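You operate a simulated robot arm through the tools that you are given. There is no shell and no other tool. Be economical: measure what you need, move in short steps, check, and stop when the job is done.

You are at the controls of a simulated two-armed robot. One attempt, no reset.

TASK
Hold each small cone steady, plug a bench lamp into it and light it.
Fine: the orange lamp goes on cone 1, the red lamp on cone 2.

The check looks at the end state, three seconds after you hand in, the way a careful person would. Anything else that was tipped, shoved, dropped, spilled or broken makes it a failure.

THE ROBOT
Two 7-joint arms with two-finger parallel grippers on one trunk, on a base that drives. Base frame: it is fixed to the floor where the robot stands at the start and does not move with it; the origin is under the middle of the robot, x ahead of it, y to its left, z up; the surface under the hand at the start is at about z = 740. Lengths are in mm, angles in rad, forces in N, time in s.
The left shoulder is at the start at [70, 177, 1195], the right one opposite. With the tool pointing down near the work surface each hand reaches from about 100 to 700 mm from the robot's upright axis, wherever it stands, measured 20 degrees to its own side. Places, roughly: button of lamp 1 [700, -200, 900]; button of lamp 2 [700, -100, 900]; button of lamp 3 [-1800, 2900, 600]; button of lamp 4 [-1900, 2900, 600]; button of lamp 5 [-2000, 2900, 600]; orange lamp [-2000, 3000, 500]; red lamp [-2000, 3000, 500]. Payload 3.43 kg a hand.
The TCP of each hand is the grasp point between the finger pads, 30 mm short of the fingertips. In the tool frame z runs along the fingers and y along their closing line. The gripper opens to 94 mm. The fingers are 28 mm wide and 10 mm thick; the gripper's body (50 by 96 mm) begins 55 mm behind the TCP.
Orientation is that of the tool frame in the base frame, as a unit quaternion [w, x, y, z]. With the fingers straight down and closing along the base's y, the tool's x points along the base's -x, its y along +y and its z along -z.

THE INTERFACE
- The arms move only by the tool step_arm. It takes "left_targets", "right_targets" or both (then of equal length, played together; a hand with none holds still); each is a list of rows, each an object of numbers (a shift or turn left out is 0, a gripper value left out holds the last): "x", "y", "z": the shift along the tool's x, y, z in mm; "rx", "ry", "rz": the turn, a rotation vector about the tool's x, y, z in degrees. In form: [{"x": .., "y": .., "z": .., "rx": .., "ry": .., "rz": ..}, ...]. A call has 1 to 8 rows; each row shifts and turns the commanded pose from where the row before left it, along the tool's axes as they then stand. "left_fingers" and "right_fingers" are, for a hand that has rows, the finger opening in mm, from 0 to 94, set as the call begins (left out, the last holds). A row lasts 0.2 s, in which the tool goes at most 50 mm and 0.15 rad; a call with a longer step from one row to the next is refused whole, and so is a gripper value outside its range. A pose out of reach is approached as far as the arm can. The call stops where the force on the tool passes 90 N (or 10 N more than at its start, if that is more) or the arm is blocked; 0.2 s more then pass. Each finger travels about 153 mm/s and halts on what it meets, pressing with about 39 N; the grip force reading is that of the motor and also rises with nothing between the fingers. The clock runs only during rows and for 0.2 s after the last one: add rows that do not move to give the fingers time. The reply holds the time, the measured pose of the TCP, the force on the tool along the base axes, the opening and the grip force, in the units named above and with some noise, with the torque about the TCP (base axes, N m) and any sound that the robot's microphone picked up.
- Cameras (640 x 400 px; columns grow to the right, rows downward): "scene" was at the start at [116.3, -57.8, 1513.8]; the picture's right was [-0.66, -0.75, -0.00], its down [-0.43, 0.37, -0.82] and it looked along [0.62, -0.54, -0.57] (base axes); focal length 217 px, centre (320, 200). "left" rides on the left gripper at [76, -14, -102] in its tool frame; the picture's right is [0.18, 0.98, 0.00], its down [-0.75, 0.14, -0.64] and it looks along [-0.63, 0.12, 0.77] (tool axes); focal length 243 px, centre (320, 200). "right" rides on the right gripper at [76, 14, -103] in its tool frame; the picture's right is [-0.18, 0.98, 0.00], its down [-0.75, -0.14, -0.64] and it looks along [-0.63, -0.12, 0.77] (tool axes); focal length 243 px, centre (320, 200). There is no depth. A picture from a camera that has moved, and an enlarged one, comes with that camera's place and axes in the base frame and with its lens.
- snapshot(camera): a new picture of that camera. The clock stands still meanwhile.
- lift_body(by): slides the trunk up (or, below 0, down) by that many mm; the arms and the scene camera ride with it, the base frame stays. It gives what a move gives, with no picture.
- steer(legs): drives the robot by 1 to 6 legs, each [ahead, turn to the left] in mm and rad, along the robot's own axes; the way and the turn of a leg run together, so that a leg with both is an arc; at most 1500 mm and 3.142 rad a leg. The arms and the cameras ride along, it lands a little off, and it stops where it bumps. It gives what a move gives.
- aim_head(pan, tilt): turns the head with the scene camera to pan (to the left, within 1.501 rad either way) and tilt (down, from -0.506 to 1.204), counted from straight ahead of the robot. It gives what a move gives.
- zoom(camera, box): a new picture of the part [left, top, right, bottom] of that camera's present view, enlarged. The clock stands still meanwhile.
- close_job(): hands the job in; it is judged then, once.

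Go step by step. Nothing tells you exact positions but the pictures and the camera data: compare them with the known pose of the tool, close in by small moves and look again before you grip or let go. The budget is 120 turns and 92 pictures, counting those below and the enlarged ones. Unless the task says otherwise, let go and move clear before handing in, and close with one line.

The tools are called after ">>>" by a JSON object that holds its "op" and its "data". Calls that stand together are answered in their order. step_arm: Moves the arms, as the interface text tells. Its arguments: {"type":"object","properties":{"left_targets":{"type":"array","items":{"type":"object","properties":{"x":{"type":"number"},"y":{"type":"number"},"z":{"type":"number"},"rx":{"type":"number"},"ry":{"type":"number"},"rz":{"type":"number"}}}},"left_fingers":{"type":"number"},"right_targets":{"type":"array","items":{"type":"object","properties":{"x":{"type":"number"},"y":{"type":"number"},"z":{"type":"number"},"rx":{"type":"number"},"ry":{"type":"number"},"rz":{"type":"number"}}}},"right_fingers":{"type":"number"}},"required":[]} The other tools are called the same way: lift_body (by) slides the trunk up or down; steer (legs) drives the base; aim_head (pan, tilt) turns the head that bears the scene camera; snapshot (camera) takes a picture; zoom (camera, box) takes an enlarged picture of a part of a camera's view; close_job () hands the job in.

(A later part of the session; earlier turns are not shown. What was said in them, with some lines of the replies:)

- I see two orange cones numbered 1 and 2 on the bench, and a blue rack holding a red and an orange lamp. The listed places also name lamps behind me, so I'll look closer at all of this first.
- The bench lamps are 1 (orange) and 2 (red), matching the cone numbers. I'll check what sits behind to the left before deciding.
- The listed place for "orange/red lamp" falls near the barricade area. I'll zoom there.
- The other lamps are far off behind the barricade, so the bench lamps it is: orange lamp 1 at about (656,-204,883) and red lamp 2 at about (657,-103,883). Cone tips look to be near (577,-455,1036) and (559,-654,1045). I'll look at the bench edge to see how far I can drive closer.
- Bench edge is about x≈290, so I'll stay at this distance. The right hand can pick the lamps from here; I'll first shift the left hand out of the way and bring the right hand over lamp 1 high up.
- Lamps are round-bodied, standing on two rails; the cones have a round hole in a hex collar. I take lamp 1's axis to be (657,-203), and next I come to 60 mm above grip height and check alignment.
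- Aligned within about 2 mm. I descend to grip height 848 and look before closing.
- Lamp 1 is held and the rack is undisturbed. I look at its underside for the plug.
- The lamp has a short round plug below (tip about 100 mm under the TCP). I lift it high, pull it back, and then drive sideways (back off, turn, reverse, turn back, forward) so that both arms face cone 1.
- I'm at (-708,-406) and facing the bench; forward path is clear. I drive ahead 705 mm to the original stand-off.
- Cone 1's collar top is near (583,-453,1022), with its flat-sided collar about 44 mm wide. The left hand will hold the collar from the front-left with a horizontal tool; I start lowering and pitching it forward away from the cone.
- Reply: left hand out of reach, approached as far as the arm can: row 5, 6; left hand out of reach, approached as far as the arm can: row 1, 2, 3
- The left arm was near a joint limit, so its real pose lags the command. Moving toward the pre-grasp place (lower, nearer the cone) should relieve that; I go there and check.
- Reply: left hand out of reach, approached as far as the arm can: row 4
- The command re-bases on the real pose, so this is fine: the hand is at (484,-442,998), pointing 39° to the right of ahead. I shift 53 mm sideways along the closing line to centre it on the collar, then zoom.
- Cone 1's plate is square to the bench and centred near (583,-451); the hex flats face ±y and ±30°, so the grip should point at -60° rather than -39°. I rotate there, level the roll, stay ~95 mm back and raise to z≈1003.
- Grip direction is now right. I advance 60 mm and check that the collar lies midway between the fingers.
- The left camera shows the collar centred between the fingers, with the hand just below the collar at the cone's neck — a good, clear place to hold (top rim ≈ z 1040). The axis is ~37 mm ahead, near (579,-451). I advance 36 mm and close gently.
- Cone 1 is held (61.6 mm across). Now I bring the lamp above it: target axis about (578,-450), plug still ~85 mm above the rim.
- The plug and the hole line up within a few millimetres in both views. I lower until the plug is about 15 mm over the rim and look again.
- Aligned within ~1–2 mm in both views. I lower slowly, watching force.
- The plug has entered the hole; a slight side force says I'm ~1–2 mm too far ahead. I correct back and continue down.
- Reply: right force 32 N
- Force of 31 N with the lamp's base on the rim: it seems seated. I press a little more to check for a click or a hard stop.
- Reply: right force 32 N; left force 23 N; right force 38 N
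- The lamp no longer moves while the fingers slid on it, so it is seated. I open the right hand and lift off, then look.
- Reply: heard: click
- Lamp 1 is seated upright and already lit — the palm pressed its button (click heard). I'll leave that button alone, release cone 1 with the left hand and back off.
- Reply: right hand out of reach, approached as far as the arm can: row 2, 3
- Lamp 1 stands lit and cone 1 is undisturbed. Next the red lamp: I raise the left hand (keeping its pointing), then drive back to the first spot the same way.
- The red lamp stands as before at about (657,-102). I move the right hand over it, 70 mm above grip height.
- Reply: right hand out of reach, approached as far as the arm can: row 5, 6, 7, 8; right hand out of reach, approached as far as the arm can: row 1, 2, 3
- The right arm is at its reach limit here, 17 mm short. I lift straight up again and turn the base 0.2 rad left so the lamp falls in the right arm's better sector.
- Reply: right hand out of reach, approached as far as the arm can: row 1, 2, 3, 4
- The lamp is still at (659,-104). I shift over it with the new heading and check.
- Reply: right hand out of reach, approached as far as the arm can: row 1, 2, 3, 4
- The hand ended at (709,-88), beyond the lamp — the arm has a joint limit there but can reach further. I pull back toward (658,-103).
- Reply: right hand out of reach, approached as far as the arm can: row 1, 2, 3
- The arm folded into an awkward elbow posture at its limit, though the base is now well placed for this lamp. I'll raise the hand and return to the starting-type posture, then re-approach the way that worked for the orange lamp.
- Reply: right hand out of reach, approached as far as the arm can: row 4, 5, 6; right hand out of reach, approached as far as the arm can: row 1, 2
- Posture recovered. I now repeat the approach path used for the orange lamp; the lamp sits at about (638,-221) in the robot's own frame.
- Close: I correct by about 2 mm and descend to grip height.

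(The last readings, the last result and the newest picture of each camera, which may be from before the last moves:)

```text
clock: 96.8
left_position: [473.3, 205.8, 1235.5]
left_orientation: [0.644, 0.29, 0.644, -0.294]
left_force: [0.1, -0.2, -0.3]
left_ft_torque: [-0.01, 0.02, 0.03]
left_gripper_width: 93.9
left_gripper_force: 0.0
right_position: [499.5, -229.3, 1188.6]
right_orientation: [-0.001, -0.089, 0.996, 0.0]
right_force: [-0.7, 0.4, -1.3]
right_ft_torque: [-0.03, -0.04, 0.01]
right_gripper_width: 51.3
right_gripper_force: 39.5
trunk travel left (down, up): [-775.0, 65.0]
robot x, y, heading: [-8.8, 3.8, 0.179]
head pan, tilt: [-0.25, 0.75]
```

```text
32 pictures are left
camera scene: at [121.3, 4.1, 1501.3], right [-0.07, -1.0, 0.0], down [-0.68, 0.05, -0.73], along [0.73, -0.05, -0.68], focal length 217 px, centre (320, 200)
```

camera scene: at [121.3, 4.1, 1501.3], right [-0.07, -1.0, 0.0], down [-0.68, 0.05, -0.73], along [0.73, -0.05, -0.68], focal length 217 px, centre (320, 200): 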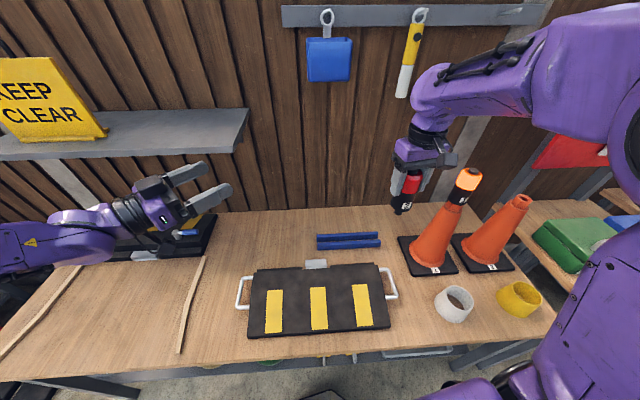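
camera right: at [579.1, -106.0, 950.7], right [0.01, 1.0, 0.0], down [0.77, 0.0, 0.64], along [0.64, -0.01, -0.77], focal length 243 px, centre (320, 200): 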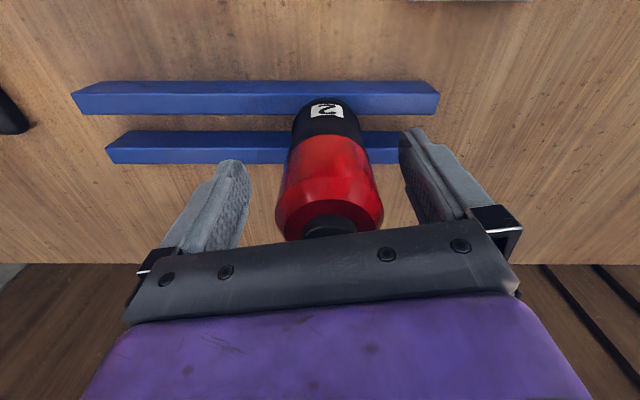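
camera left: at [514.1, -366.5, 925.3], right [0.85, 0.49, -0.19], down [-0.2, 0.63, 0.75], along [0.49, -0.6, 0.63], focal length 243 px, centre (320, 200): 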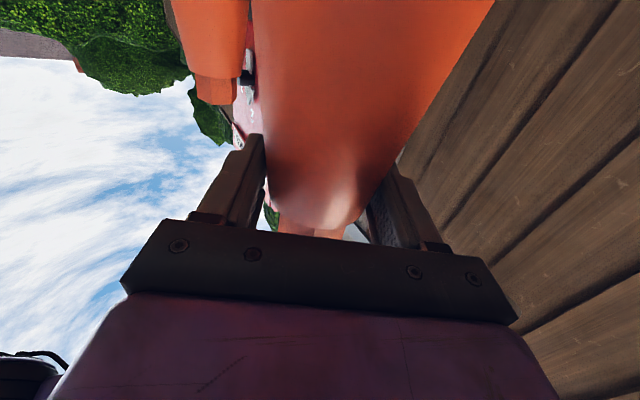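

Red lamp held, rack intact. I lift it high and drive to in front of cone 2 (base y≈-612), same stand-off.

>>> {"op": "step_arm", "data": {"right_targets": [{"z": -45}, {"z": -45}, {"z": -45}, {}]}}

>>> {"op": "steer", "data": {"legs": [[-300, 0], [0, 0.82], [-670, 0], [0, -1.0]]}}

```text
clock: 97.8
left_position: [472.6, 208.0, 1233.8]
left_orientation: [0.644, 0.292, 0.643, -0.295]
left_force: [-0.2, 0.8, -0.7]
left_ft_torque: [0.0, -0.02, -0.01]
left_gripper_width: 94.0
left_gripper_force: 0.0
right_position: [498.1, -227.9, 1325.1]
right_orientation: [-0.002, -0.089, 0.996, -0.001]
right_force: [0.5, -1.0, -1.4]
right_ft_torque: [-0.01, -0.01, -0.04]
right_gripper_width: 51.7
right_gripper_force: 38.6
trunk travel left (down, up): [-775.0, 65.0]
robot x, y, heading: [-10.2, -0.9, 0.179]
head pan, tilt: [-0.25, 0.75]
```

```text
clock: 107.9
left_position: [-152.1, -502.7, 1234.7]
left_orientation: [0.613, 0.351, 0.612, -0.356]
left_force: [0.6, 1.0, 0.2]
left_ft_torque: [-0.01, -0.01, -0.03]
left_gripper_width: 93.9
left_gripper_force: 0.1
right_position: [-211.6, -937.5, 1325.1]
right_orientation: [-0.001, 0.008, 1.0, -0.001]
right_force: [0.2, 0.0, -1.6]
right_ft_torque: [0.0, 0.01, -0.04]
right_gripper_width: 51.7
right_gripper_force: 38.7
trunk travel left (down, up): [-775.0, 65.0]
robot x, y, heading: [-665.4, -614.0, -0.016]
head pan, tilt: [-0.25, 0.75]
```

>>> {"op": "steer", "data": {"legs": [[652, 0.016]]}}

>>> {"op": "aim_head", "data": {"pan": -0.1, "tilt": 0.75}}

>>> {"op": "snapshot", "data": {"camera": "scene"}}

```text
clock: 111.5
left_position: [503.6, -498.8, 1235.8]
left_orientation: [0.616, 0.346, 0.615, -0.35]
left_force: [1.0, -0.1, 0.2]
left_ft_torque: [0.04, 0.01, -0.02]
left_gripper_width: 93.8
left_gripper_force: 0.1
right_position: [453.1, -932.6, 1326.1]
right_orientation: [0.0, -0.003, 1.0, 0.0]
right_force: [0.6, -0.4, -2.0]
right_ft_torque: [-0.01, -0.01, 0.0]
right_gripper_width: 51.7
right_gripper_force: 38.8
trunk travel left (down, up): [-775.0, 65.0]
robot x, y, heading: [-8.5, -620.3, 0.003]
head pan, tilt: [-0.25, 0.75]
```

```text
clock: 112.2
left_position: [504.3, -497.4, 1234.8]
left_orientation: [0.616, 0.346, 0.615, -0.35]
left_force: [-0.5, -0.1, -0.8]
left_ft_torque: [0.04, -0.02, -0.05]
left_gripper_width: 94.0
left_gripper_force: 0.1
right_position: [454.8, -933.0, 1324.2]
right_orientation: [-0.001, -0.003, 1.0, -0.001]
right_force: [0.4, 0.0, -1.8]
right_ft_torque: [0.0, 0.02, 0.02]
right_gripper_width: 51.4
right_gripper_force: 39.0
trunk travel left (down, up): [-775.0, 65.0]
robot x, y, heading: [-4.4, -617.1, 0.002]
head pan, tilt: [-0.099, 0.75]
```

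```text
31 pictures are left
camera scene: at [125.4, -624.4, 1501.3], right [-0.1, -1.0, 0.0], down [-0.68, 0.07, -0.73], along [0.73, -0.07, -0.68], focal length 217 px, centre (320, 200)
```

scene: 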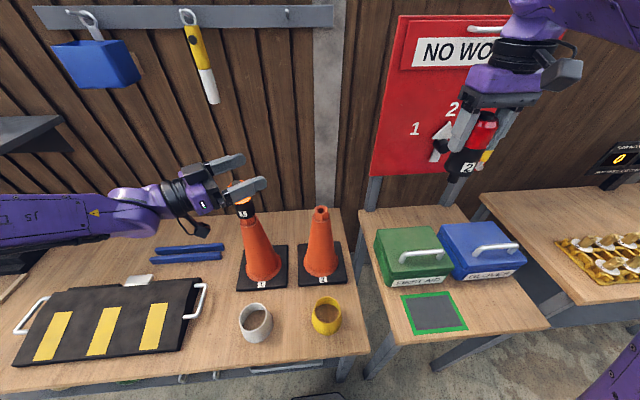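

Cone 2's axis is near (576,-670). With the old -60° grip the left forearm would pass close to lamp 1, so I'll grip cone 2 at about -30°; I move sideways and rotate while still high.

>>> {"op": "step_arm", "data": {"left_targets": [{"y": -24, "z": 25}, {"y": -24, "z": 25}, {"y": -25, "z": 25}, {"rx": -7.2}, {"rx": -7.2}, {"rx": -7.2}, {"rx": -7.2}, {}]}}

>>> {"op": "snapshot", "data": {"camera": "scene"}}

```text
clock: 114.0
left_position: [480.3, -599.3, 1235.1]
left_orientation: [0.683, 0.181, 0.683, -0.185]
left_force: [0.2, 0.0, -0.1]
left_ft_torque: [-0.03, 0.0, -0.02]
left_gripper_width: 93.8
left_gripper_force: 0.0
right_position: [453.8, -931.4, 1325.6]
right_orientation: [-0.001, -0.003, 1.0, -0.001]
right_force: [0.4, -0.2, -2.2]
right_ft_torque: [-0.02, 0.0, 0.03]
right_gripper_width: 51.3
right_gripper_force: 39.2
trunk travel left (down, up): [-775.0, 65.0]
robot x, y, heading: [-11.5, -618.7, 0.004]
head pan, tilt: [-0.099, 0.75]
```

```text
30 pictures are left
camera scene: at [125.1, -624.4, 1501.3], right [-0.1, -1.0, 0.0], down [-0.68, 0.07, -0.73], along [0.73, -0.07, -0.68], focal length 217 px, centre (320, 200)
```

scene: 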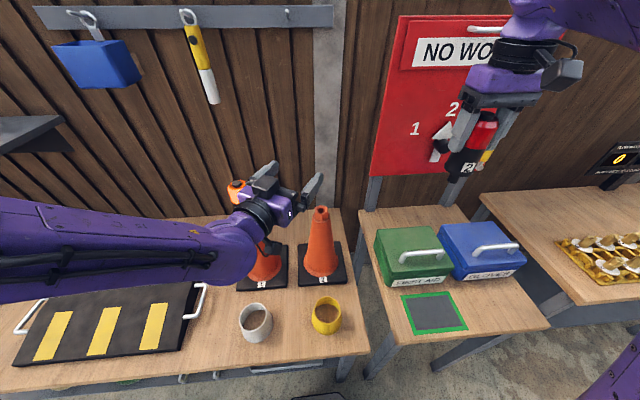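

Good: -30° reached with the arm well in front of lamp 1. I descend to neck height, still 100 mm away from cone 2.

>>> {"op": "step_arm", "data": {"left_targets": [{"x": 38, "y": -7}, {"x": 40, "y": -7}, {"x": 40}, {"x": 40}, {"x": 40}, {"x": 34, "z": 18}, {}]}}

>>> {"op": "snapshot", "data": {"camera": "left"}}

>>> {"op": "snapshot", "data": {"camera": "scene"}}

```text
clock: 115.6
left_position: [491.6, -619.0, 1004.5]
left_orientation: [0.686, 0.169, 0.683, -0.185]
left_force: [-0.1, -0.4, -0.5]
left_ft_torque: [0.0, 0.02, 0.01]
left_gripper_width: 94.0
left_gripper_force: 0.1
right_position: [452.7, -933.6, 1324.2]
right_orientation: [-0.001, -0.001, 1.0, -0.001]
right_force: [-0.7, -0.1, -1.2]
right_ft_torque: [0.02, -0.06, 0.01]
right_gripper_width: 51.3
right_gripper_force: 38.8
trunk travel left (down, up): [-775.0, 65.0]
robot x, y, heading: [-6.2, -617.3, 0.003]
head pan, tilt: [-0.099, 0.75]
```

```text
29 pictures are left
camera left: at [394.7, -582.6, 927.3], right [0.48, 0.86, -0.2], down [-0.49, 0.45, 0.74], along [0.73, -0.25, 0.64], focal length 243 px, centre (320, 200)
```

left: 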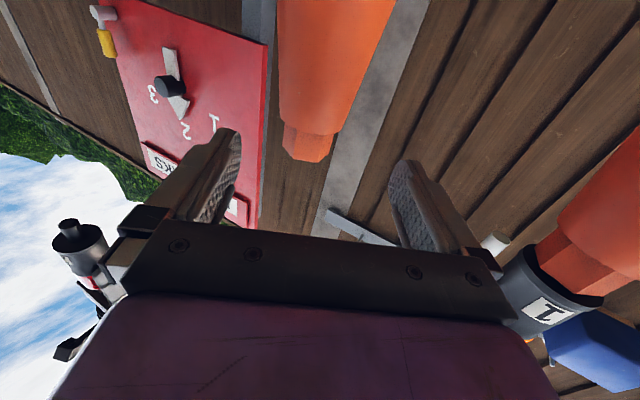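

```text
28 pictures are left
camera scene: at [124.0, -625.1, 1501.4], right [-0.1, -1.0, 0.0], down [-0.68, 0.07, -0.73], along [0.73, -0.07, -0.68], focal length 217 px, centre (320, 200)
```

scene: 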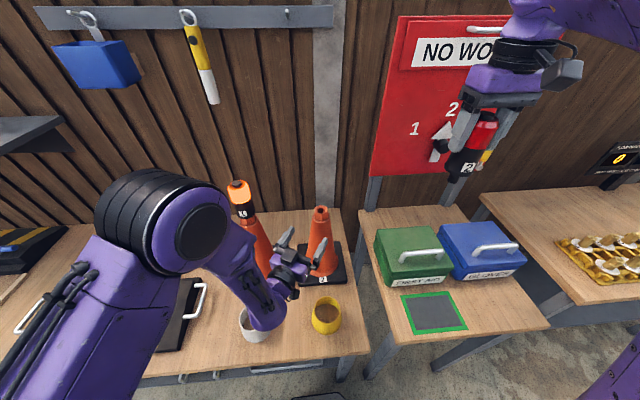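

>>> {"op": "zoom", "data": {"camera": "scene", "box": [250, 190, 350, 300]}}

```text
3.64 times, centred on (300, 245) of scene
camera zoom: at [124.0, -625.1, 1501.4], right [-0.1, -1.0, 0.0], down [-0.68, 0.07, -0.73], along [0.73, -0.07, -0.68], focal length 790 px, centre (393, 36)
```

zoom: 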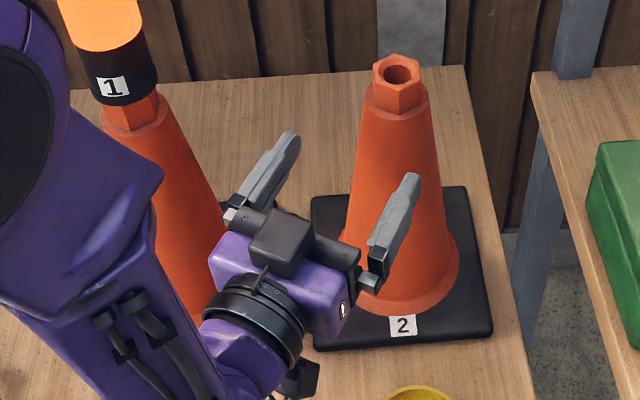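

Scene and left views agree: the axis is ~99 mm ahead and 5 mm to tool -y. I shift, lower 5 mm and advance in two stages.

>>> {"op": "step_arm", "data": {"left_targets": [{"y": -5, "x": 5}, {"z": 30}, {"z": 28}, {}]}}

>>> {"op": "zoom", "data": {"camera": "scene", "box": [270, 190, 350, 270]}}

>>> {"op": "snapshot", "data": {"camera": "left"}}

```text
clock: 116.6
left_position: [536.4, -656.9, 994.9]
left_orientation: [0.683, 0.181, 0.684, -0.184]
left_force: [-0.7, 0.4, 0.5]
left_ft_torque: [0.01, -0.04, -0.01]
left_gripper_width: 93.7
left_gripper_force: 0.1
right_position: [452.7, -932.4, 1325.3]
right_orientation: [-0.001, -0.002, 1.0, -0.001]
right_force: [-0.4, -0.6, -0.5]
right_ft_torque: [0.03, 0.02, -0.04]
right_gripper_width: 51.6
right_gripper_force: 38.6
trunk travel left (down, up): [-775.0, 65.0]
robot x, y, heading: [-6.5, -616.2, 0.001]
head pan, tilt: [-0.099, 0.75]
```

```text
5.00 times, centred on (310, 230) of scene
camera zoom: at [124.6, -624.4, 1501.3], right [-0.1, -1.0, 0.0], down [-0.68, 0.07, -0.73], along [0.73, -0.07, -0.68], focal length 1086 px, centre (370, 50)
```

zoom: 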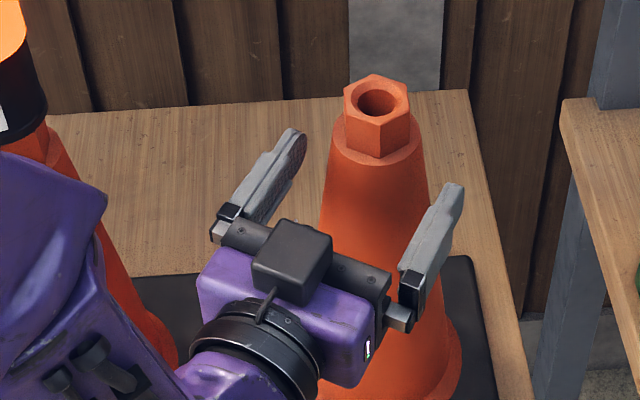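

```text
25 pictures are left
camera left: at [440.9, -617.6, 918.4], right [0.49, 0.85, -0.19], down [-0.48, 0.45, 0.75], along [0.73, -0.28, 0.63], focal length 243 px, centre (320, 200)
```

left: 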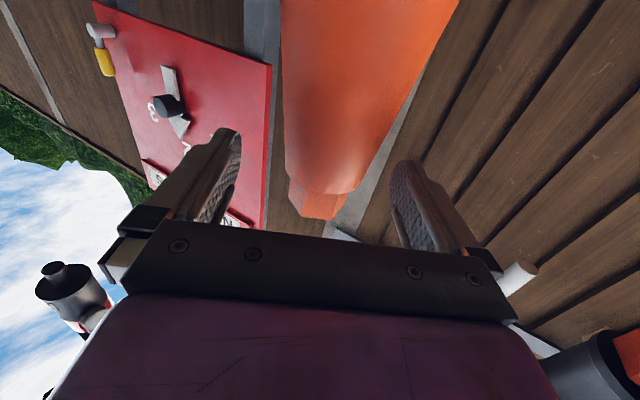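

>>> {"op": "step_arm", "data": {"left_targets": [{"y": 3, "z": 20}, {"z": 20}, {}]}}

>>> {"op": "step_arm", "data": {"left_targets": [{}, {}, {}, {}], "left_fingers": 40}}

>>> {"op": "zoom", "data": {"camera": "scene", "box": [260, 190, 360, 290]}}

```text
clock: 117.4
left_position: [573.9, -672.1, 995.8]
left_orientation: [0.683, 0.182, 0.683, -0.186]
left_force: [0.5, 0.0, 0.4]
left_ft_torque: [0.01, 0.01, 0.03]
left_gripper_width: 94.0
left_gripper_force: 0.0
right_position: [453.5, -932.6, 1325.1]
right_orientation: [0.0, -0.003, 1.0, -0.001]
right_force: [0.1, -0.6, -1.7]
right_ft_torque: [0.0, 0.0, 0.01]
right_gripper_width: 51.5
right_gripper_force: 39.2
trunk travel left (down, up): [-775.0, 65.0]
robot x, y, heading: [-5.7, -612.5, 0.002]
head pan, tilt: [-0.099, 0.75]
```

```text
clock: 118.4
left_position: [574.4, -671.5, 994.9]
left_orientation: [0.683, 0.181, 0.683, -0.185]
left_force: [1.9, 1.8, 0.4]
left_ft_torque: [0.2, -0.08, 0.08]
left_gripper_width: 63.7
left_gripper_force: 38.7
right_position: [454.5, -932.7, 1324.6]
right_orientation: [0.0, -0.002, 1.0, -0.001]
right_force: [-0.2, 0.6, -1.7]
right_ft_torque: [-0.03, -0.02, -0.02]
right_gripper_width: 51.6
right_gripper_force: 39.3
trunk travel left (down, up): [-775.0, 65.0]
robot x, y, heading: [-6.7, -615.4, -0.0]
head pan, tilt: [-0.099, 0.75]
```

```text
4.00 times, centred on (310, 240) of scene
camera zoom: at [125.4, -624.2, 1501.3], right [-0.1, -1.0, 0.0], down [-0.68, 0.06, -0.73], along [0.73, -0.07, -0.68], focal length 869 px, centre (360, 40)
```

zoom: 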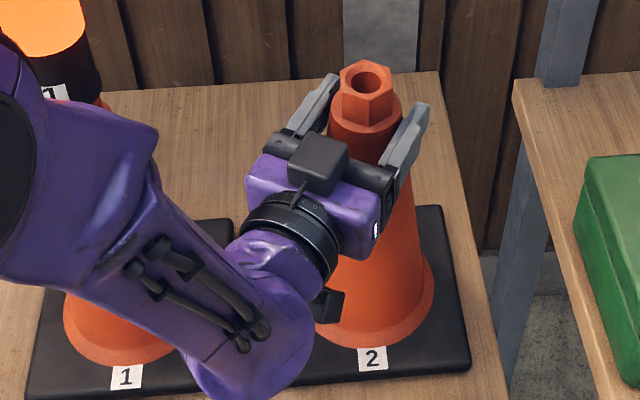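

Cone 2 is held (63.7 mm), axis (575,-673). Now the red lamp goes above it, plug ~85 mm over the rim.

>>> {"op": "step_arm", "data": {"right_targets": [{"x": -17.2, "y": 37.2, "z": 10}, {"x": -17.2, "y": 37.2, "z": 10}, {"x": -17.2, "y": 37.2, "z": 10}, {"x": -17.2, "y": 37.2, "z": 10}, {"x": -17.2, "y": 37.2, "z": 20}, {"x": -17.2, "y": 37.2, "z": 20}, {"x": -17.2, "y": 37.2, "z": 20}, {}]}}

>>> {"op": "zoom", "data": {"camera": "scene", "box": [265, 120, 365, 240]}}

```text
clock: 120.2
left_position: [573.3, -670.7, 995.8]
left_orientation: [0.683, 0.18, 0.683, -0.186]
left_force: [-0.6, 0.4, 0.1]
left_ft_torque: [-0.13, -0.06, 0.31]
left_gripper_width: 64.1
left_gripper_force: 39.4
right_position: [571.9, -674.0, 1224.4]
right_orientation: [-0.002, -0.002, 1.0, -0.001]
right_force: [1.0, -1.1, -0.9]
right_ft_torque: [0.01, -0.02, 0.01]
right_gripper_width: 51.2
right_gripper_force: 39.3
trunk travel left (down, up): [-775.0, 65.0]
robot x, y, heading: [-15.0, -616.5, 0.001]
head pan, tilt: [-0.099, 0.75]
```

```text
3.33 times, centred on (315, 180) of scene
camera zoom: at [124.7, -624.7, 1501.3], right [-0.1, -1.0, 0.0], down [-0.68, 0.07, -0.73], along [0.73, -0.07, -0.68], focal length 724 px, centre (337, 267)
```

zoom: 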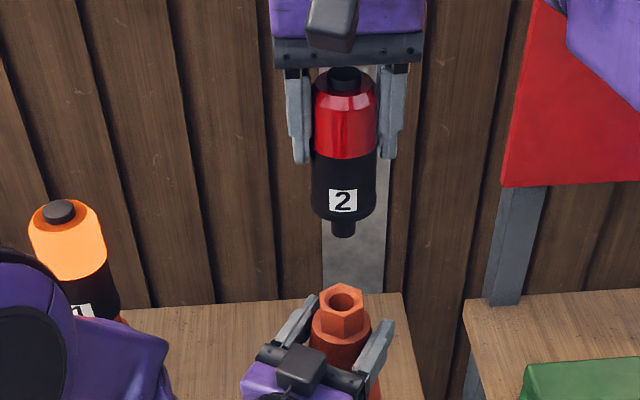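

Nearly in line; I nudge 1.5 mm ahead, lower to ~15 mm above the rim and recheck.

>>> {"op": "step_arm", "data": {"right_targets": [{"x": -1.5, "z": 25}, {"z": 25}, {"z": 15}, {}]}}

>>> {"op": "zoom", "data": {"camera": "scene", "box": [285, 160, 345, 230]}}

>>> {"op": "zoom", "data": {"camera": "right", "box": [260, 40, 390, 150]}}

```text
clock: 121.2
left_position: [573.5, -672.3, 996.2]
left_orientation: [0.683, 0.182, 0.683, -0.185]
left_force: [-1.1, -0.9, 0.4]
left_ft_torque: [-0.14, 0.09, 0.0]
left_gripper_width: 63.8
left_gripper_force: 38.6
right_position: [574.4, -671.0, 1158.6]
right_orientation: [-0.001, -0.003, 1.0, 0.0]
right_force: [-0.3, 0.2, -1.6]
right_ft_torque: [-0.02, -0.01, 0.0]
right_gripper_width: 51.3
right_gripper_force: 39.2
trunk travel left (down, up): [-775.0, 65.0]
robot x, y, heading: [-10.7, -616.6, 0.004]
head pan, tilt: [-0.099, 0.75]
```

```text
5.71 times, centred on (315, 195) of scene
camera zoom: at [124.8, -624.4, 1501.3], right [-0.1, -1.0, 0.0], down [-0.68, 0.07, -0.73], along [0.73, -0.07, -0.68], focal length 1242 px, centre (349, 229)
```

zoom: 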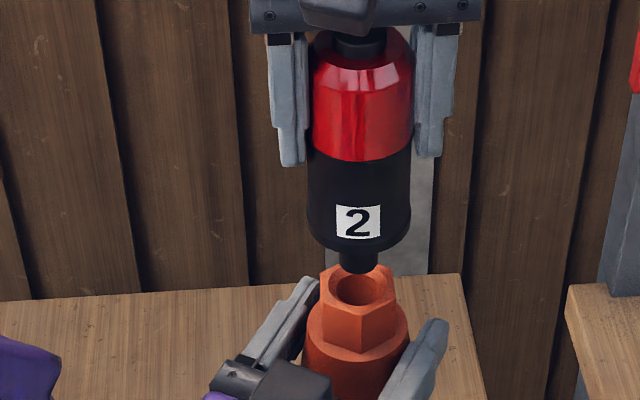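

```text
3.64 times, centred on (325, 95) of right
camera zoom: at [498.0, -658.9, 1261.0], right [0.18, 0.98, 0.0], down [0.76, -0.14, 0.64], along [0.63, -0.12, -0.77], focal length 882 px, centre (302, 582)
```

zoom: 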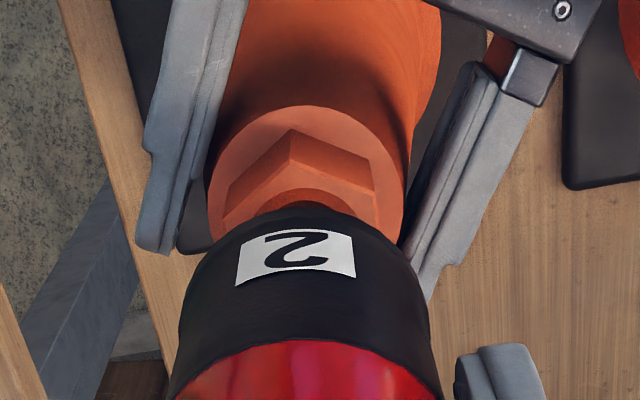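

Both views match the earlier good alignment. I lower slowly.

>>> {"op": "step_arm", "data": {"right_targets": [{"x": -0.5, "z": 6}, {"z": 6}, {"z": 6}, {"z": 5}, {"z": 5}, {}]}}

>>> {"op": "zoom", "data": {"camera": "scene", "box": [285, 160, 345, 230]}}

```text
clock: 122.6
left_position: [574.4, -671.9, 994.7]
left_orientation: [0.683, 0.18, 0.683, -0.185]
left_force: [-2.0, -0.3, 0.5]
left_ft_torque: [0.06, -0.01, -0.02]
left_gripper_width: 64.0
left_gripper_force: 39.1
right_position: [572.6, -672.3, 1130.5]
right_orientation: [0.0, -0.003, 1.0, -0.001]
right_force: [0.4, -1.2, -1.4]
right_ft_torque: [-0.02, -0.02, 0.0]
right_gripper_width: 51.6
right_gripper_force: 38.7
trunk travel left (down, up): [-775.0, 65.0]
robot x, y, heading: [-8.3, -617.1, 0.002]
head pan, tilt: [-0.099, 0.75]
```

```text
5.71 times, centred on (315, 195) of scene
camera zoom: at [124.8, -624.4, 1501.3], right [-0.1, -1.0, 0.0], down [-0.68, 0.07, -0.73], along [0.73, -0.07, -0.68], focal length 1242 px, centre (349, 229)
```

zoom: 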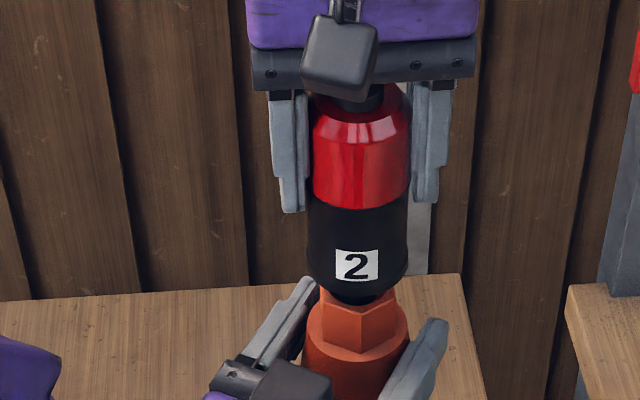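

No contact forces, plug entering cleanly. I continue down.

>>> {"op": "step_arm", "data": {"right_targets": [{"z": 5}, {"z": 5}, {"z": 4}, {"z": 4}, {"z": 3}, {}]}}

```text
clock: 124.0
left_position: [573.6, -671.9, 996.0]
left_orientation: [0.683, 0.182, 0.683, -0.186]
left_force: [7.8, -4.6, 0.0]
left_ft_torque: [0.13, -0.17, 0.26]
left_gripper_width: 64.1
left_gripper_force: 39.0
right_position: [575.3, -671.9, 1112.7]
right_orientation: [0.002, -0.001, 1.0, 0.0]
right_force: [4.4, 3.2, 30.3]
right_ft_torque: [-0.06, -0.23, -0.23]
right_gripper_width: 51.5
right_gripper_force: 38.6
trunk travel left (down, up): [-775.0, 65.0]
robot x, y, heading: [-9.8, -616.1, -0.0]
head pan, tilt: [-0.099, 0.75]
```

>>> {"op": "step_arm", "data": {"right_targets": [{"z": 2}, {"z": 1.5}, {}]}}

>>> {"op": "zoom", "data": {"camera": "scene", "box": [295, 190, 335, 230]}}

```text
clock: 124.8
left_position: [573.7, -670.9, 996.4]
left_orientation: [0.683, 0.181, 0.683, -0.184]
left_force: [6.5, -3.5, 0.9]
left_ft_torque: [0.01, 0.15, 0.09]
left_gripper_width: 64.0
left_gripper_force: 39.1
right_position: [574.5, -672.5, 1107.8]
right_orientation: [0.0, -0.001, 1.0, -0.002]
right_force: [4.0, 1.5, 31.7]
right_ft_torque: [-0.09, -0.12, -0.18]
right_gripper_width: 51.2
right_gripper_force: 38.7
trunk travel left (down, up): [-775.0, 65.0]
robot x, y, heading: [-4.3, -618.2, 0.003]
head pan, tilt: [-0.099, 0.75]
```

```text
10.00 times, centred on (315, 210) of scene
camera zoom: at [123.9, -624.1, 1501.5], right [-0.1, -1.0, 0.0], down [-0.68, 0.06, -0.73], along [0.73, -0.07, -0.68], focal length 2173 px, centre (370, 100)
```

zoom: 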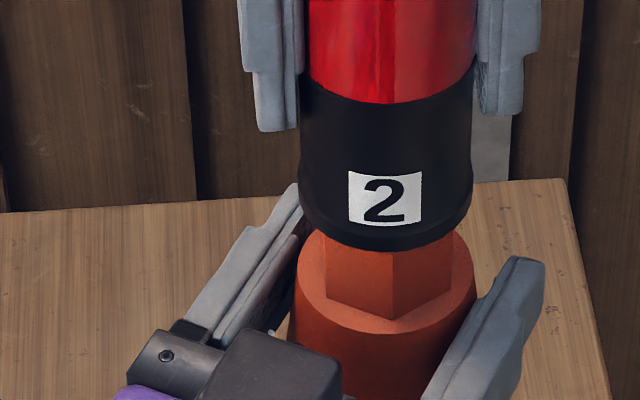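

Seated like the first one. I relieve the push, open, and lift to check.

>>> {"op": "step_arm", "data": {"right_targets": [{"z": -2}, {}, {}, {}], "right_fingers": 90}}

>>> {"op": "step_arm", "data": {"right_targets": [{"z": -20}, {"z": -40}, {"z": -40}, {}]}}

>>> {"op": "zoom", "data": {"camera": "scene", "box": [215, 150, 365, 270]}}

>>> {"op": "snapshot", "data": {"camera": "right"}}

```text
clock: 125.8
left_position: [574.8, -671.7, 996.3]
left_orientation: [0.683, 0.181, 0.683, -0.186]
left_force: [-0.5, -0.9, 1.3]
left_ft_torque: [-0.38, -0.49, 0.08]
left_gripper_width: 63.7
left_gripper_force: 39.0
right_position: [575.1, -672.5, 1109.6]
right_orientation: [-0.001, -0.003, 1.0, -0.001]
right_force: [-0.2, 0.3, 0.9]
right_ft_torque: [0.01, 0.01, -0.01]
right_gripper_width: 90.1
right_gripper_force: 0.0
trunk travel left (down, up): [-775.0, 65.0]
robot x, y, heading: [-5.1, -617.4, 0.006]
head pan, tilt: [-0.099, 0.75]
```

```text
clock: 126.8
left_position: [573.5, -670.9, 995.6]
left_orientation: [0.683, 0.182, 0.683, -0.186]
left_force: [1.4, -0.4, 3.2]
left_ft_torque: [-0.02, 0.13, 0.07]
left_gripper_width: 64.0
left_gripper_force: 39.1
right_position: [574.7, -674.0, 1206.6]
right_orientation: [-0.001, -0.002, 1.0, -0.001]
right_force: [-0.2, 0.1, 0.3]
right_ft_torque: [-0.03, -0.01, -0.01]
right_gripper_width: 90.0
right_gripper_force: 0.1
trunk travel left (down, up): [-775.0, 65.0]
robot x, y, heading: [-10.0, -619.5, -0.002]
head pan, tilt: [-0.099, 0.75]
```

```text
3.33 times, centred on (290, 210) of scene
camera zoom: at [124.6, -624.3, 1501.4], right [-0.1, -1.0, 0.0], down [-0.68, 0.07, -0.73], along [0.73, -0.07, -0.68], focal length 724 px, centre (420, 167)
```

zoom: 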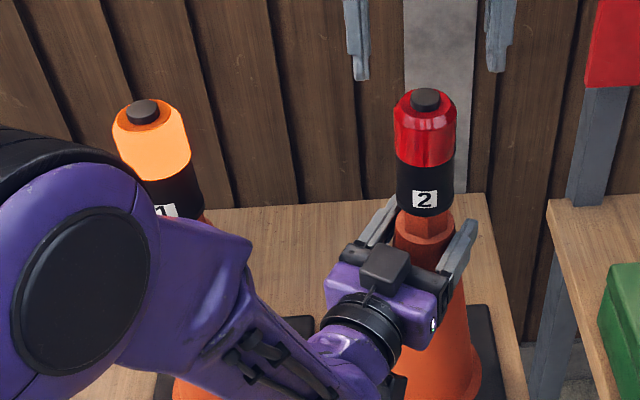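

```text
17 pictures are left
camera right: at [499.3, -660.3, 1309.7], right [0.18, 0.98, 0.0], down [0.76, -0.14, 0.64], along [0.63, -0.12, -0.77], focal length 243 px, centre (320, 200)
```

right: 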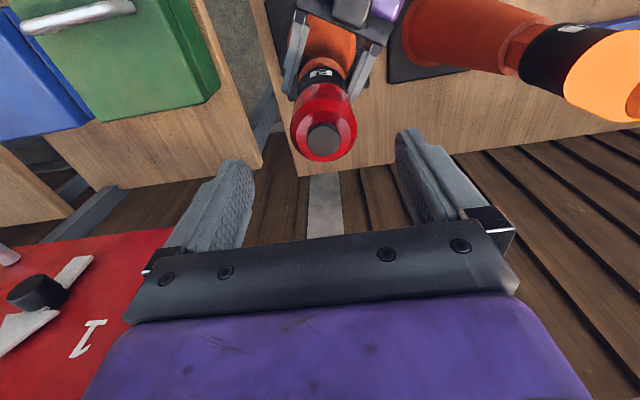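

Red lamp is seated upright but unlit. I go back down with open fingers straddling it, until the palm nears the button.

>>> {"op": "step_arm", "data": {"right_targets": [{"z": 35}, {"z": 35}, {"z": 25}, {}]}}

>>> {"op": "step_arm", "data": {"right_targets": [{"z": 2.5}, {"z": 2.5}, {"z": 2}, {}]}}

```text
clock: 127.8
left_position: [573.3, -671.2, 995.0]
left_orientation: [0.683, 0.182, 0.683, -0.186]
left_force: [1.2, -0.3, 4.2]
left_ft_torque: [0.13, -0.03, -0.02]
left_gripper_width: 63.8
left_gripper_force: 38.5
right_position: [575.6, -676.7, 1108.8]
right_orientation: [-0.001, -0.003, 1.0, -0.003]
right_force: [-0.4, 0.8, 0.4]
right_ft_torque: [0.0, 0.0, 0.01]
right_gripper_width: 90.2
right_gripper_force: 0.1
trunk travel left (down, up): [-775.0, 65.0]
robot x, y, heading: [-8.7, -618.1, 0.008]
head pan, tilt: [-0.099, 0.75]
```

```text
clock: 128.8
left_position: [573.7, -671.9, 994.9]
left_orientation: [0.683, 0.181, 0.683, -0.186]
left_force: [1.8, -1.2, 5.5]
left_ft_torque: [0.01, -0.07, -0.02]
left_gripper_width: 63.9
left_gripper_force: 38.9
right_position: [574.7, -674.7, 1106.6]
right_orientation: [-0.001, -0.003, 1.0, -0.001]
right_force: [0.4, 0.9, 0.1]
right_ft_torque: [0.02, -0.03, 0.01]
right_gripper_width: 89.8
right_gripper_force: 0.1
trunk travel left (down, up): [-775.0, 65.0]
robot x, y, heading: [-7.7, -617.3, -0.002]
head pan, tilt: [-0.099, 0.75]
```

>>> {"op": "step_arm", "data": {"right_targets": [{"z": 2}, {"z": 1.5}, {}]}}

```text
clock: 129.6
left_position: [573.3, -670.7, 995.6]
left_orientation: [0.683, 0.181, 0.683, -0.187]
left_force: [2.0, 0.3, 6.4]
left_ft_torque: [0.04, -0.05, 0.0]
left_gripper_width: 64.0
left_gripper_force: 39.4
right_position: [573.2, -672.0, 1103.3]
right_orientation: [-0.001, -0.002, 1.0, -0.001]
right_force: [-0.1, 0.6, 0.0]
right_ft_torque: [0.03, 0.02, -0.03]
right_gripper_width: 90.1
right_gripper_force: 0.0
trunk travel left (down, up): [-775.0, 65.0]
robot x, y, heading: [-6.6, -619.7, 0.003]
head pan, tilt: [-0.099, 0.75]
```

>>> {"op": "step_arm", "data": {"right_targets": [{"z": 1.5}, {"z": 1.5}, {}]}}

```text
clock: 130.4
left_position: [574.4, -671.2, 994.5]
left_orientation: [0.683, 0.181, 0.683, -0.186]
left_force: [3.2, -0.9, 6.1]
left_ft_torque: [-0.01, -0.06, -0.04]
left_gripper_width: 63.8
left_gripper_force: 38.9
right_position: [574.8, -672.6, 1098.9]
right_orientation: [-0.001, -0.002, 1.0, -0.001]
right_force: [-0.6, 0.3, 1.8]
right_ft_torque: [0.01, 0.02, 0.02]
right_gripper_width: 90.1
right_gripper_force: 0.1
trunk travel left (down, up): [-775.0, 65.0]
robot x, y, heading: [-7.7, -616.8, 0.004]
head pan, tilt: [-0.099, 0.75]
```

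First faint contact (1.8 N). A little further.

>>> {"op": "step_arm", "data": {"right_targets": [{"z": 1.5}, {}]}}

```text
clock: 131.0
left_position: [574.3, -671.7, 995.9]
left_orientation: [0.683, 0.181, 0.683, -0.185]
left_force: [2.4, -0.1, 6.7]
left_ft_torque: [0.03, -0.08, -0.01]
left_gripper_width: 63.5
left_gripper_force: 38.9
right_position: [573.0, -672.0, 1097.1]
right_orientation: [0.0, -0.003, 1.0, -0.001]
right_force: [1.4, 0.8, 1.7]
right_ft_torque: [0.0, 0.03, 0.0]
right_gripper_width: 90.0
right_gripper_force: 0.0
trunk travel left (down, up): [-775.0, 65.0]
robot x, y, heading: [-9.7, -614.9, 0.002]
head pan, tilt: [-0.099, 0.75]
```

>>> {"op": "step_arm", "data": {"right_targets": [{"z": 1.5}, {"z": 1}, {}]}}

>>> {"op": "zoom", "data": {"camera": "scene", "box": [275, 150, 365, 240]}}

```text
clock: 131.8
left_position: [573.9, -672.1, 996.2]
left_orientation: [0.683, 0.181, 0.683, -0.185]
left_force: [4.5, 0.3, 6.2]
left_ft_torque: [0.02, -0.08, 0.04]
left_gripper_width: 63.8
left_gripper_force: 38.7
right_position: [574.8, -671.1, 1094.8]
right_orientation: [-0.001, -0.003, 1.0, -0.001]
right_force: [-1.0, -0.8, 0.5]
right_ft_torque: [0.01, 0.0, 0.02]
right_gripper_width: 90.1
right_gripper_force: 0.1
trunk travel left (down, up): [-775.0, 65.0]
robot x, y, heading: [-9.6, -616.8, 0.004]
head pan, tilt: [-0.099, 0.75]
heard: click
```

```text
4.44 times, centred on (320, 195) of scene
camera zoom: at [124.4, -624.3, 1501.4], right [-0.1, -1.0, 0.0], down [-0.68, 0.07, -0.73], along [0.73, -0.07, -0.68], focal length 966 px, centre (320, 222)
```

zoom: 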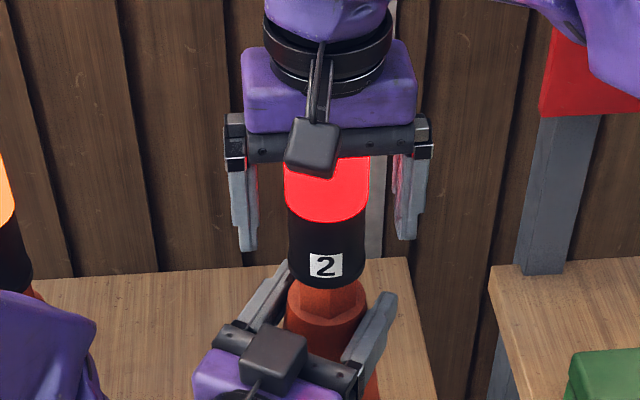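

Click heard and the red lamp is lit. I lift the right hand away and then release cone 2 with the left and back off.

>>> {"op": "step_arm", "data": {"right_targets": [{"z": -15}, {"z": -35}, {"z": -40}, {"z": -40}, {"z": -25}, {}]}}

>>> {"op": "step_arm", "data": {"left_targets": [{}, {}, {}, {}], "left_fingers": 94}}

>>> {"op": "step_arm", "data": {"left_targets": [{"z": -25}, {"z": -40}, {"z": -40}, {"z": -30}, {}]}}

>>> {"op": "steer", "data": {"legs": [[-350, 0]]}}

>>> {"op": "aim_head", "data": {"pan": 0.05, "tilt": 0.5}}

>>> {"op": "snapshot", "data": {"camera": "scene"}}

```text
clock: 133.2
left_position: [572.9, -671.4, 994.5]
left_orientation: [0.683, 0.181, 0.683, -0.185]
left_force: [3.5, -0.3, 7.9]
left_ft_torque: [-0.02, -0.11, 0.03]
left_gripper_width: 63.6
left_gripper_force: 38.7
right_position: [576.5, -672.1, 1250.2]
right_orientation: [-0.001, -0.002, 1.0, -0.001]
right_force: [0.3, -0.5, 0.4]
right_ft_torque: [-0.02, 0.01, -0.02]
right_gripper_width: 90.0
right_gripper_force: 0.0
trunk travel left (down, up): [-775.0, 65.0]
robot x, y, heading: [-6.7, -616.7, 0.004]
head pan, tilt: [-0.099, 0.75]
```

```text
clock: 134.2
left_position: [573.4, -671.9, 994.7]
left_orientation: [0.683, 0.181, 0.683, -0.186]
left_force: [-0.9, 0.4, 0.0]
left_ft_torque: [0.03, 0.01, 0.01]
left_gripper_width: 94.2
left_gripper_force: 0.1
right_position: [576.8, -671.2, 1249.4]
right_orientation: [-0.001, -0.003, 1.0, -0.001]
right_force: [-0.3, 0.0, 0.1]
right_ft_torque: [0.02, -0.01, 0.03]
right_gripper_width: 89.8
right_gripper_force: 0.0
trunk travel left (down, up): [-775.0, 65.0]
robot x, y, heading: [-9.6, -618.3, 0.002]
head pan, tilt: [-0.099, 0.75]
```

```text
clock: 135.4
left_position: [455.4, -600.4, 996.0]
left_orientation: [0.682, 0.17, 0.688, -0.183]
left_force: [-0.5, 0.0, -0.7]
left_ft_torque: [0.02, -0.02, 0.03]
left_gripper_width: 94.1
left_gripper_force: 0.0
right_position: [577.3, -670.8, 1248.3]
right_orientation: [-0.001, -0.002, 1.0, -0.001]
right_force: [-0.8, -0.3, 0.5]
right_ft_torque: [0.0, -0.02, -0.01]
right_gripper_width: 90.2
right_gripper_force: 0.0
trunk travel left (down, up): [-775.0, 65.0]
robot x, y, heading: [-9.0, -616.6, 0.009]
head pan, tilt: [-0.099, 0.75]
```

```text
clock: 137.6
left_position: [120.2, -602.1, 1001.4]
left_orientation: [0.684, 0.169, 0.685, -0.185]
left_force: [-0.7, -0.5, -0.3]
left_ft_torque: [0.01, -0.02, -0.01]
left_gripper_width: 94.1
left_gripper_force: 0.0
right_position: [239.7, -672.6, 1249.0]
right_orientation: [-0.002, -0.002, 1.0, -0.001]
right_force: [-0.3, 0.1, 0.4]
right_ft_torque: [0.04, 0.0, -0.01]
right_gripper_width: 90.2
right_gripper_force: 0.2
trunk travel left (down, up): [-775.0, 65.0]
robot x, y, heading: [-346.5, -619.0, 0.007]
head pan, tilt: [-0.099, 0.75]
```

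```text
clock: 138.4
left_position: [119.3, -601.6, 1001.2]
left_orientation: [0.685, 0.167, 0.685, -0.184]
left_force: [0.7, 0.8, -0.3]
left_ft_torque: [0.01, 0.01, 0.01]
left_gripper_width: 93.9
left_gripper_force: 0.0
right_position: [236.9, -671.7, 1249.6]
right_orientation: [0.0, -0.002, 1.0, -0.001]
right_force: [-0.5, -0.5, -0.2]
right_ft_torque: [0.01, -0.01, -0.01]
right_gripper_width: 90.0
right_gripper_force: 0.1
trunk travel left (down, up): [-775.0, 65.0]
robot x, y, heading: [-346.7, -619.7, 0.007]
head pan, tilt: [0.051, 0.499]
```

```text
15 pictures are left
camera scene: at [-206.2, -612.7, 1523.3], right [0.05, -1.0, 0.0], down [-0.48, -0.03, -0.88], along [0.88, 0.05, -0.48], focal length 217 px, centre (320, 200)
```

scene: 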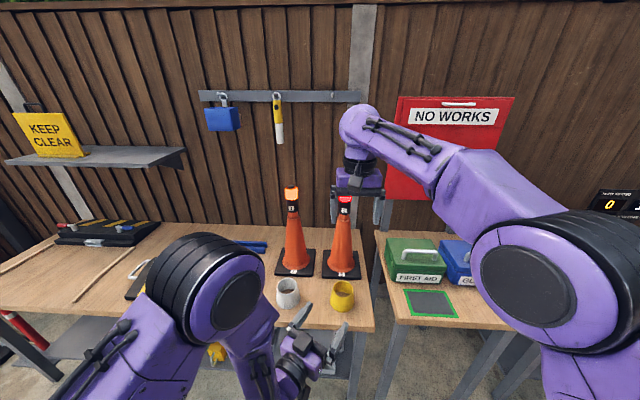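

Both lamps glow on their cones and everything else seems in place. I take a close look to compare how fully each lamp is seated.

>>> {"op": "zoom", "data": {"camera": "scene", "box": [265, 180, 365, 290]}}

>>> {"op": "zoom", "data": {"camera": "scene", "box": [275, 185, 315, 225]}}

>>> {"op": "zoom", "data": {"camera": "scene", "box": [325, 190, 365, 230]}}

```text
3.64 times, centred on (315, 235) of scene
camera zoom: at [-206.2, -612.7, 1523.3], right [0.05, -1.0, 0.0], down [-0.48, -0.03, -0.88], along [0.88, 0.05, -0.48], focal length 790 px, centre (338, 73)
```

zoom: 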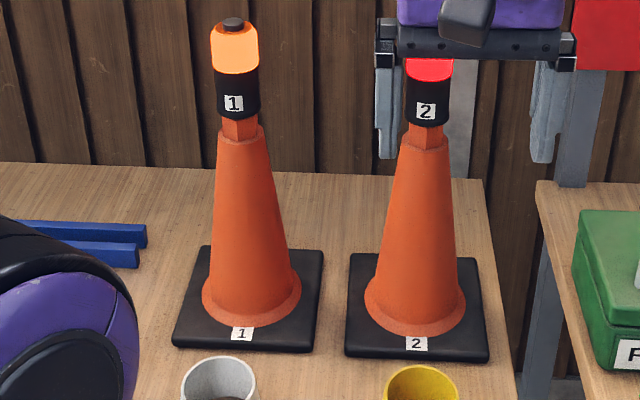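

```text
10.00 times, centred on (295, 205) of scene
camera zoom: at [-206.2, -612.7, 1523.3], right [0.05, -1.0, 0.0], down [-0.48, -0.03, -0.88], along [0.88, 0.05, -0.48], focal length 2173 px, centre (570, 150)
```

zoom: 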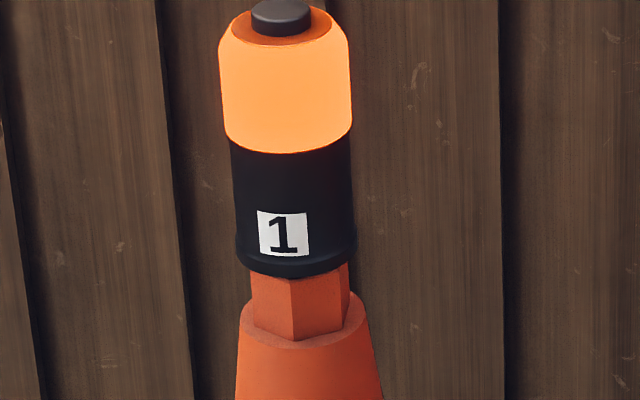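

```text
10.00 times, centred on (345, 210) of scene
camera zoom: at [-206.2, -612.7, 1523.3], right [0.05, -1.0, 0.0], down [-0.48, -0.03, -0.88], along [0.88, 0.05, -0.48], focal length 2173 px, centre (70, 100)
```

zoom: 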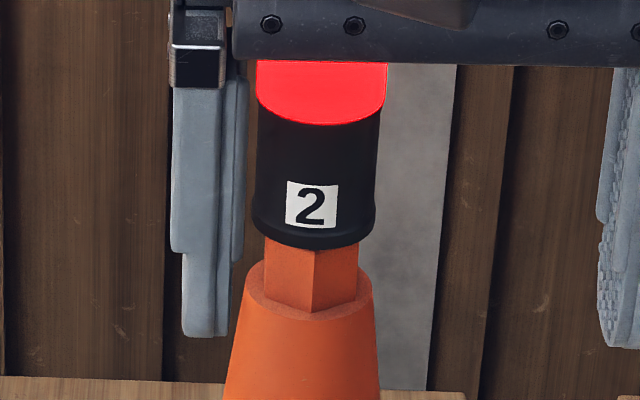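

Both lamps sit flush to the same depth, upright and lit; cones, rack and cups are in place, and both hands are empty and clear. I hand in.

>>> {"op": "close_job", "data": {}}

```text
The job is handed in.
```

The orange lamp is plugged into cone 1 and the red lamp into cone 2, both lit. Both hands are empty and clear, and nothing else was visibly disturbed in the last pictures.
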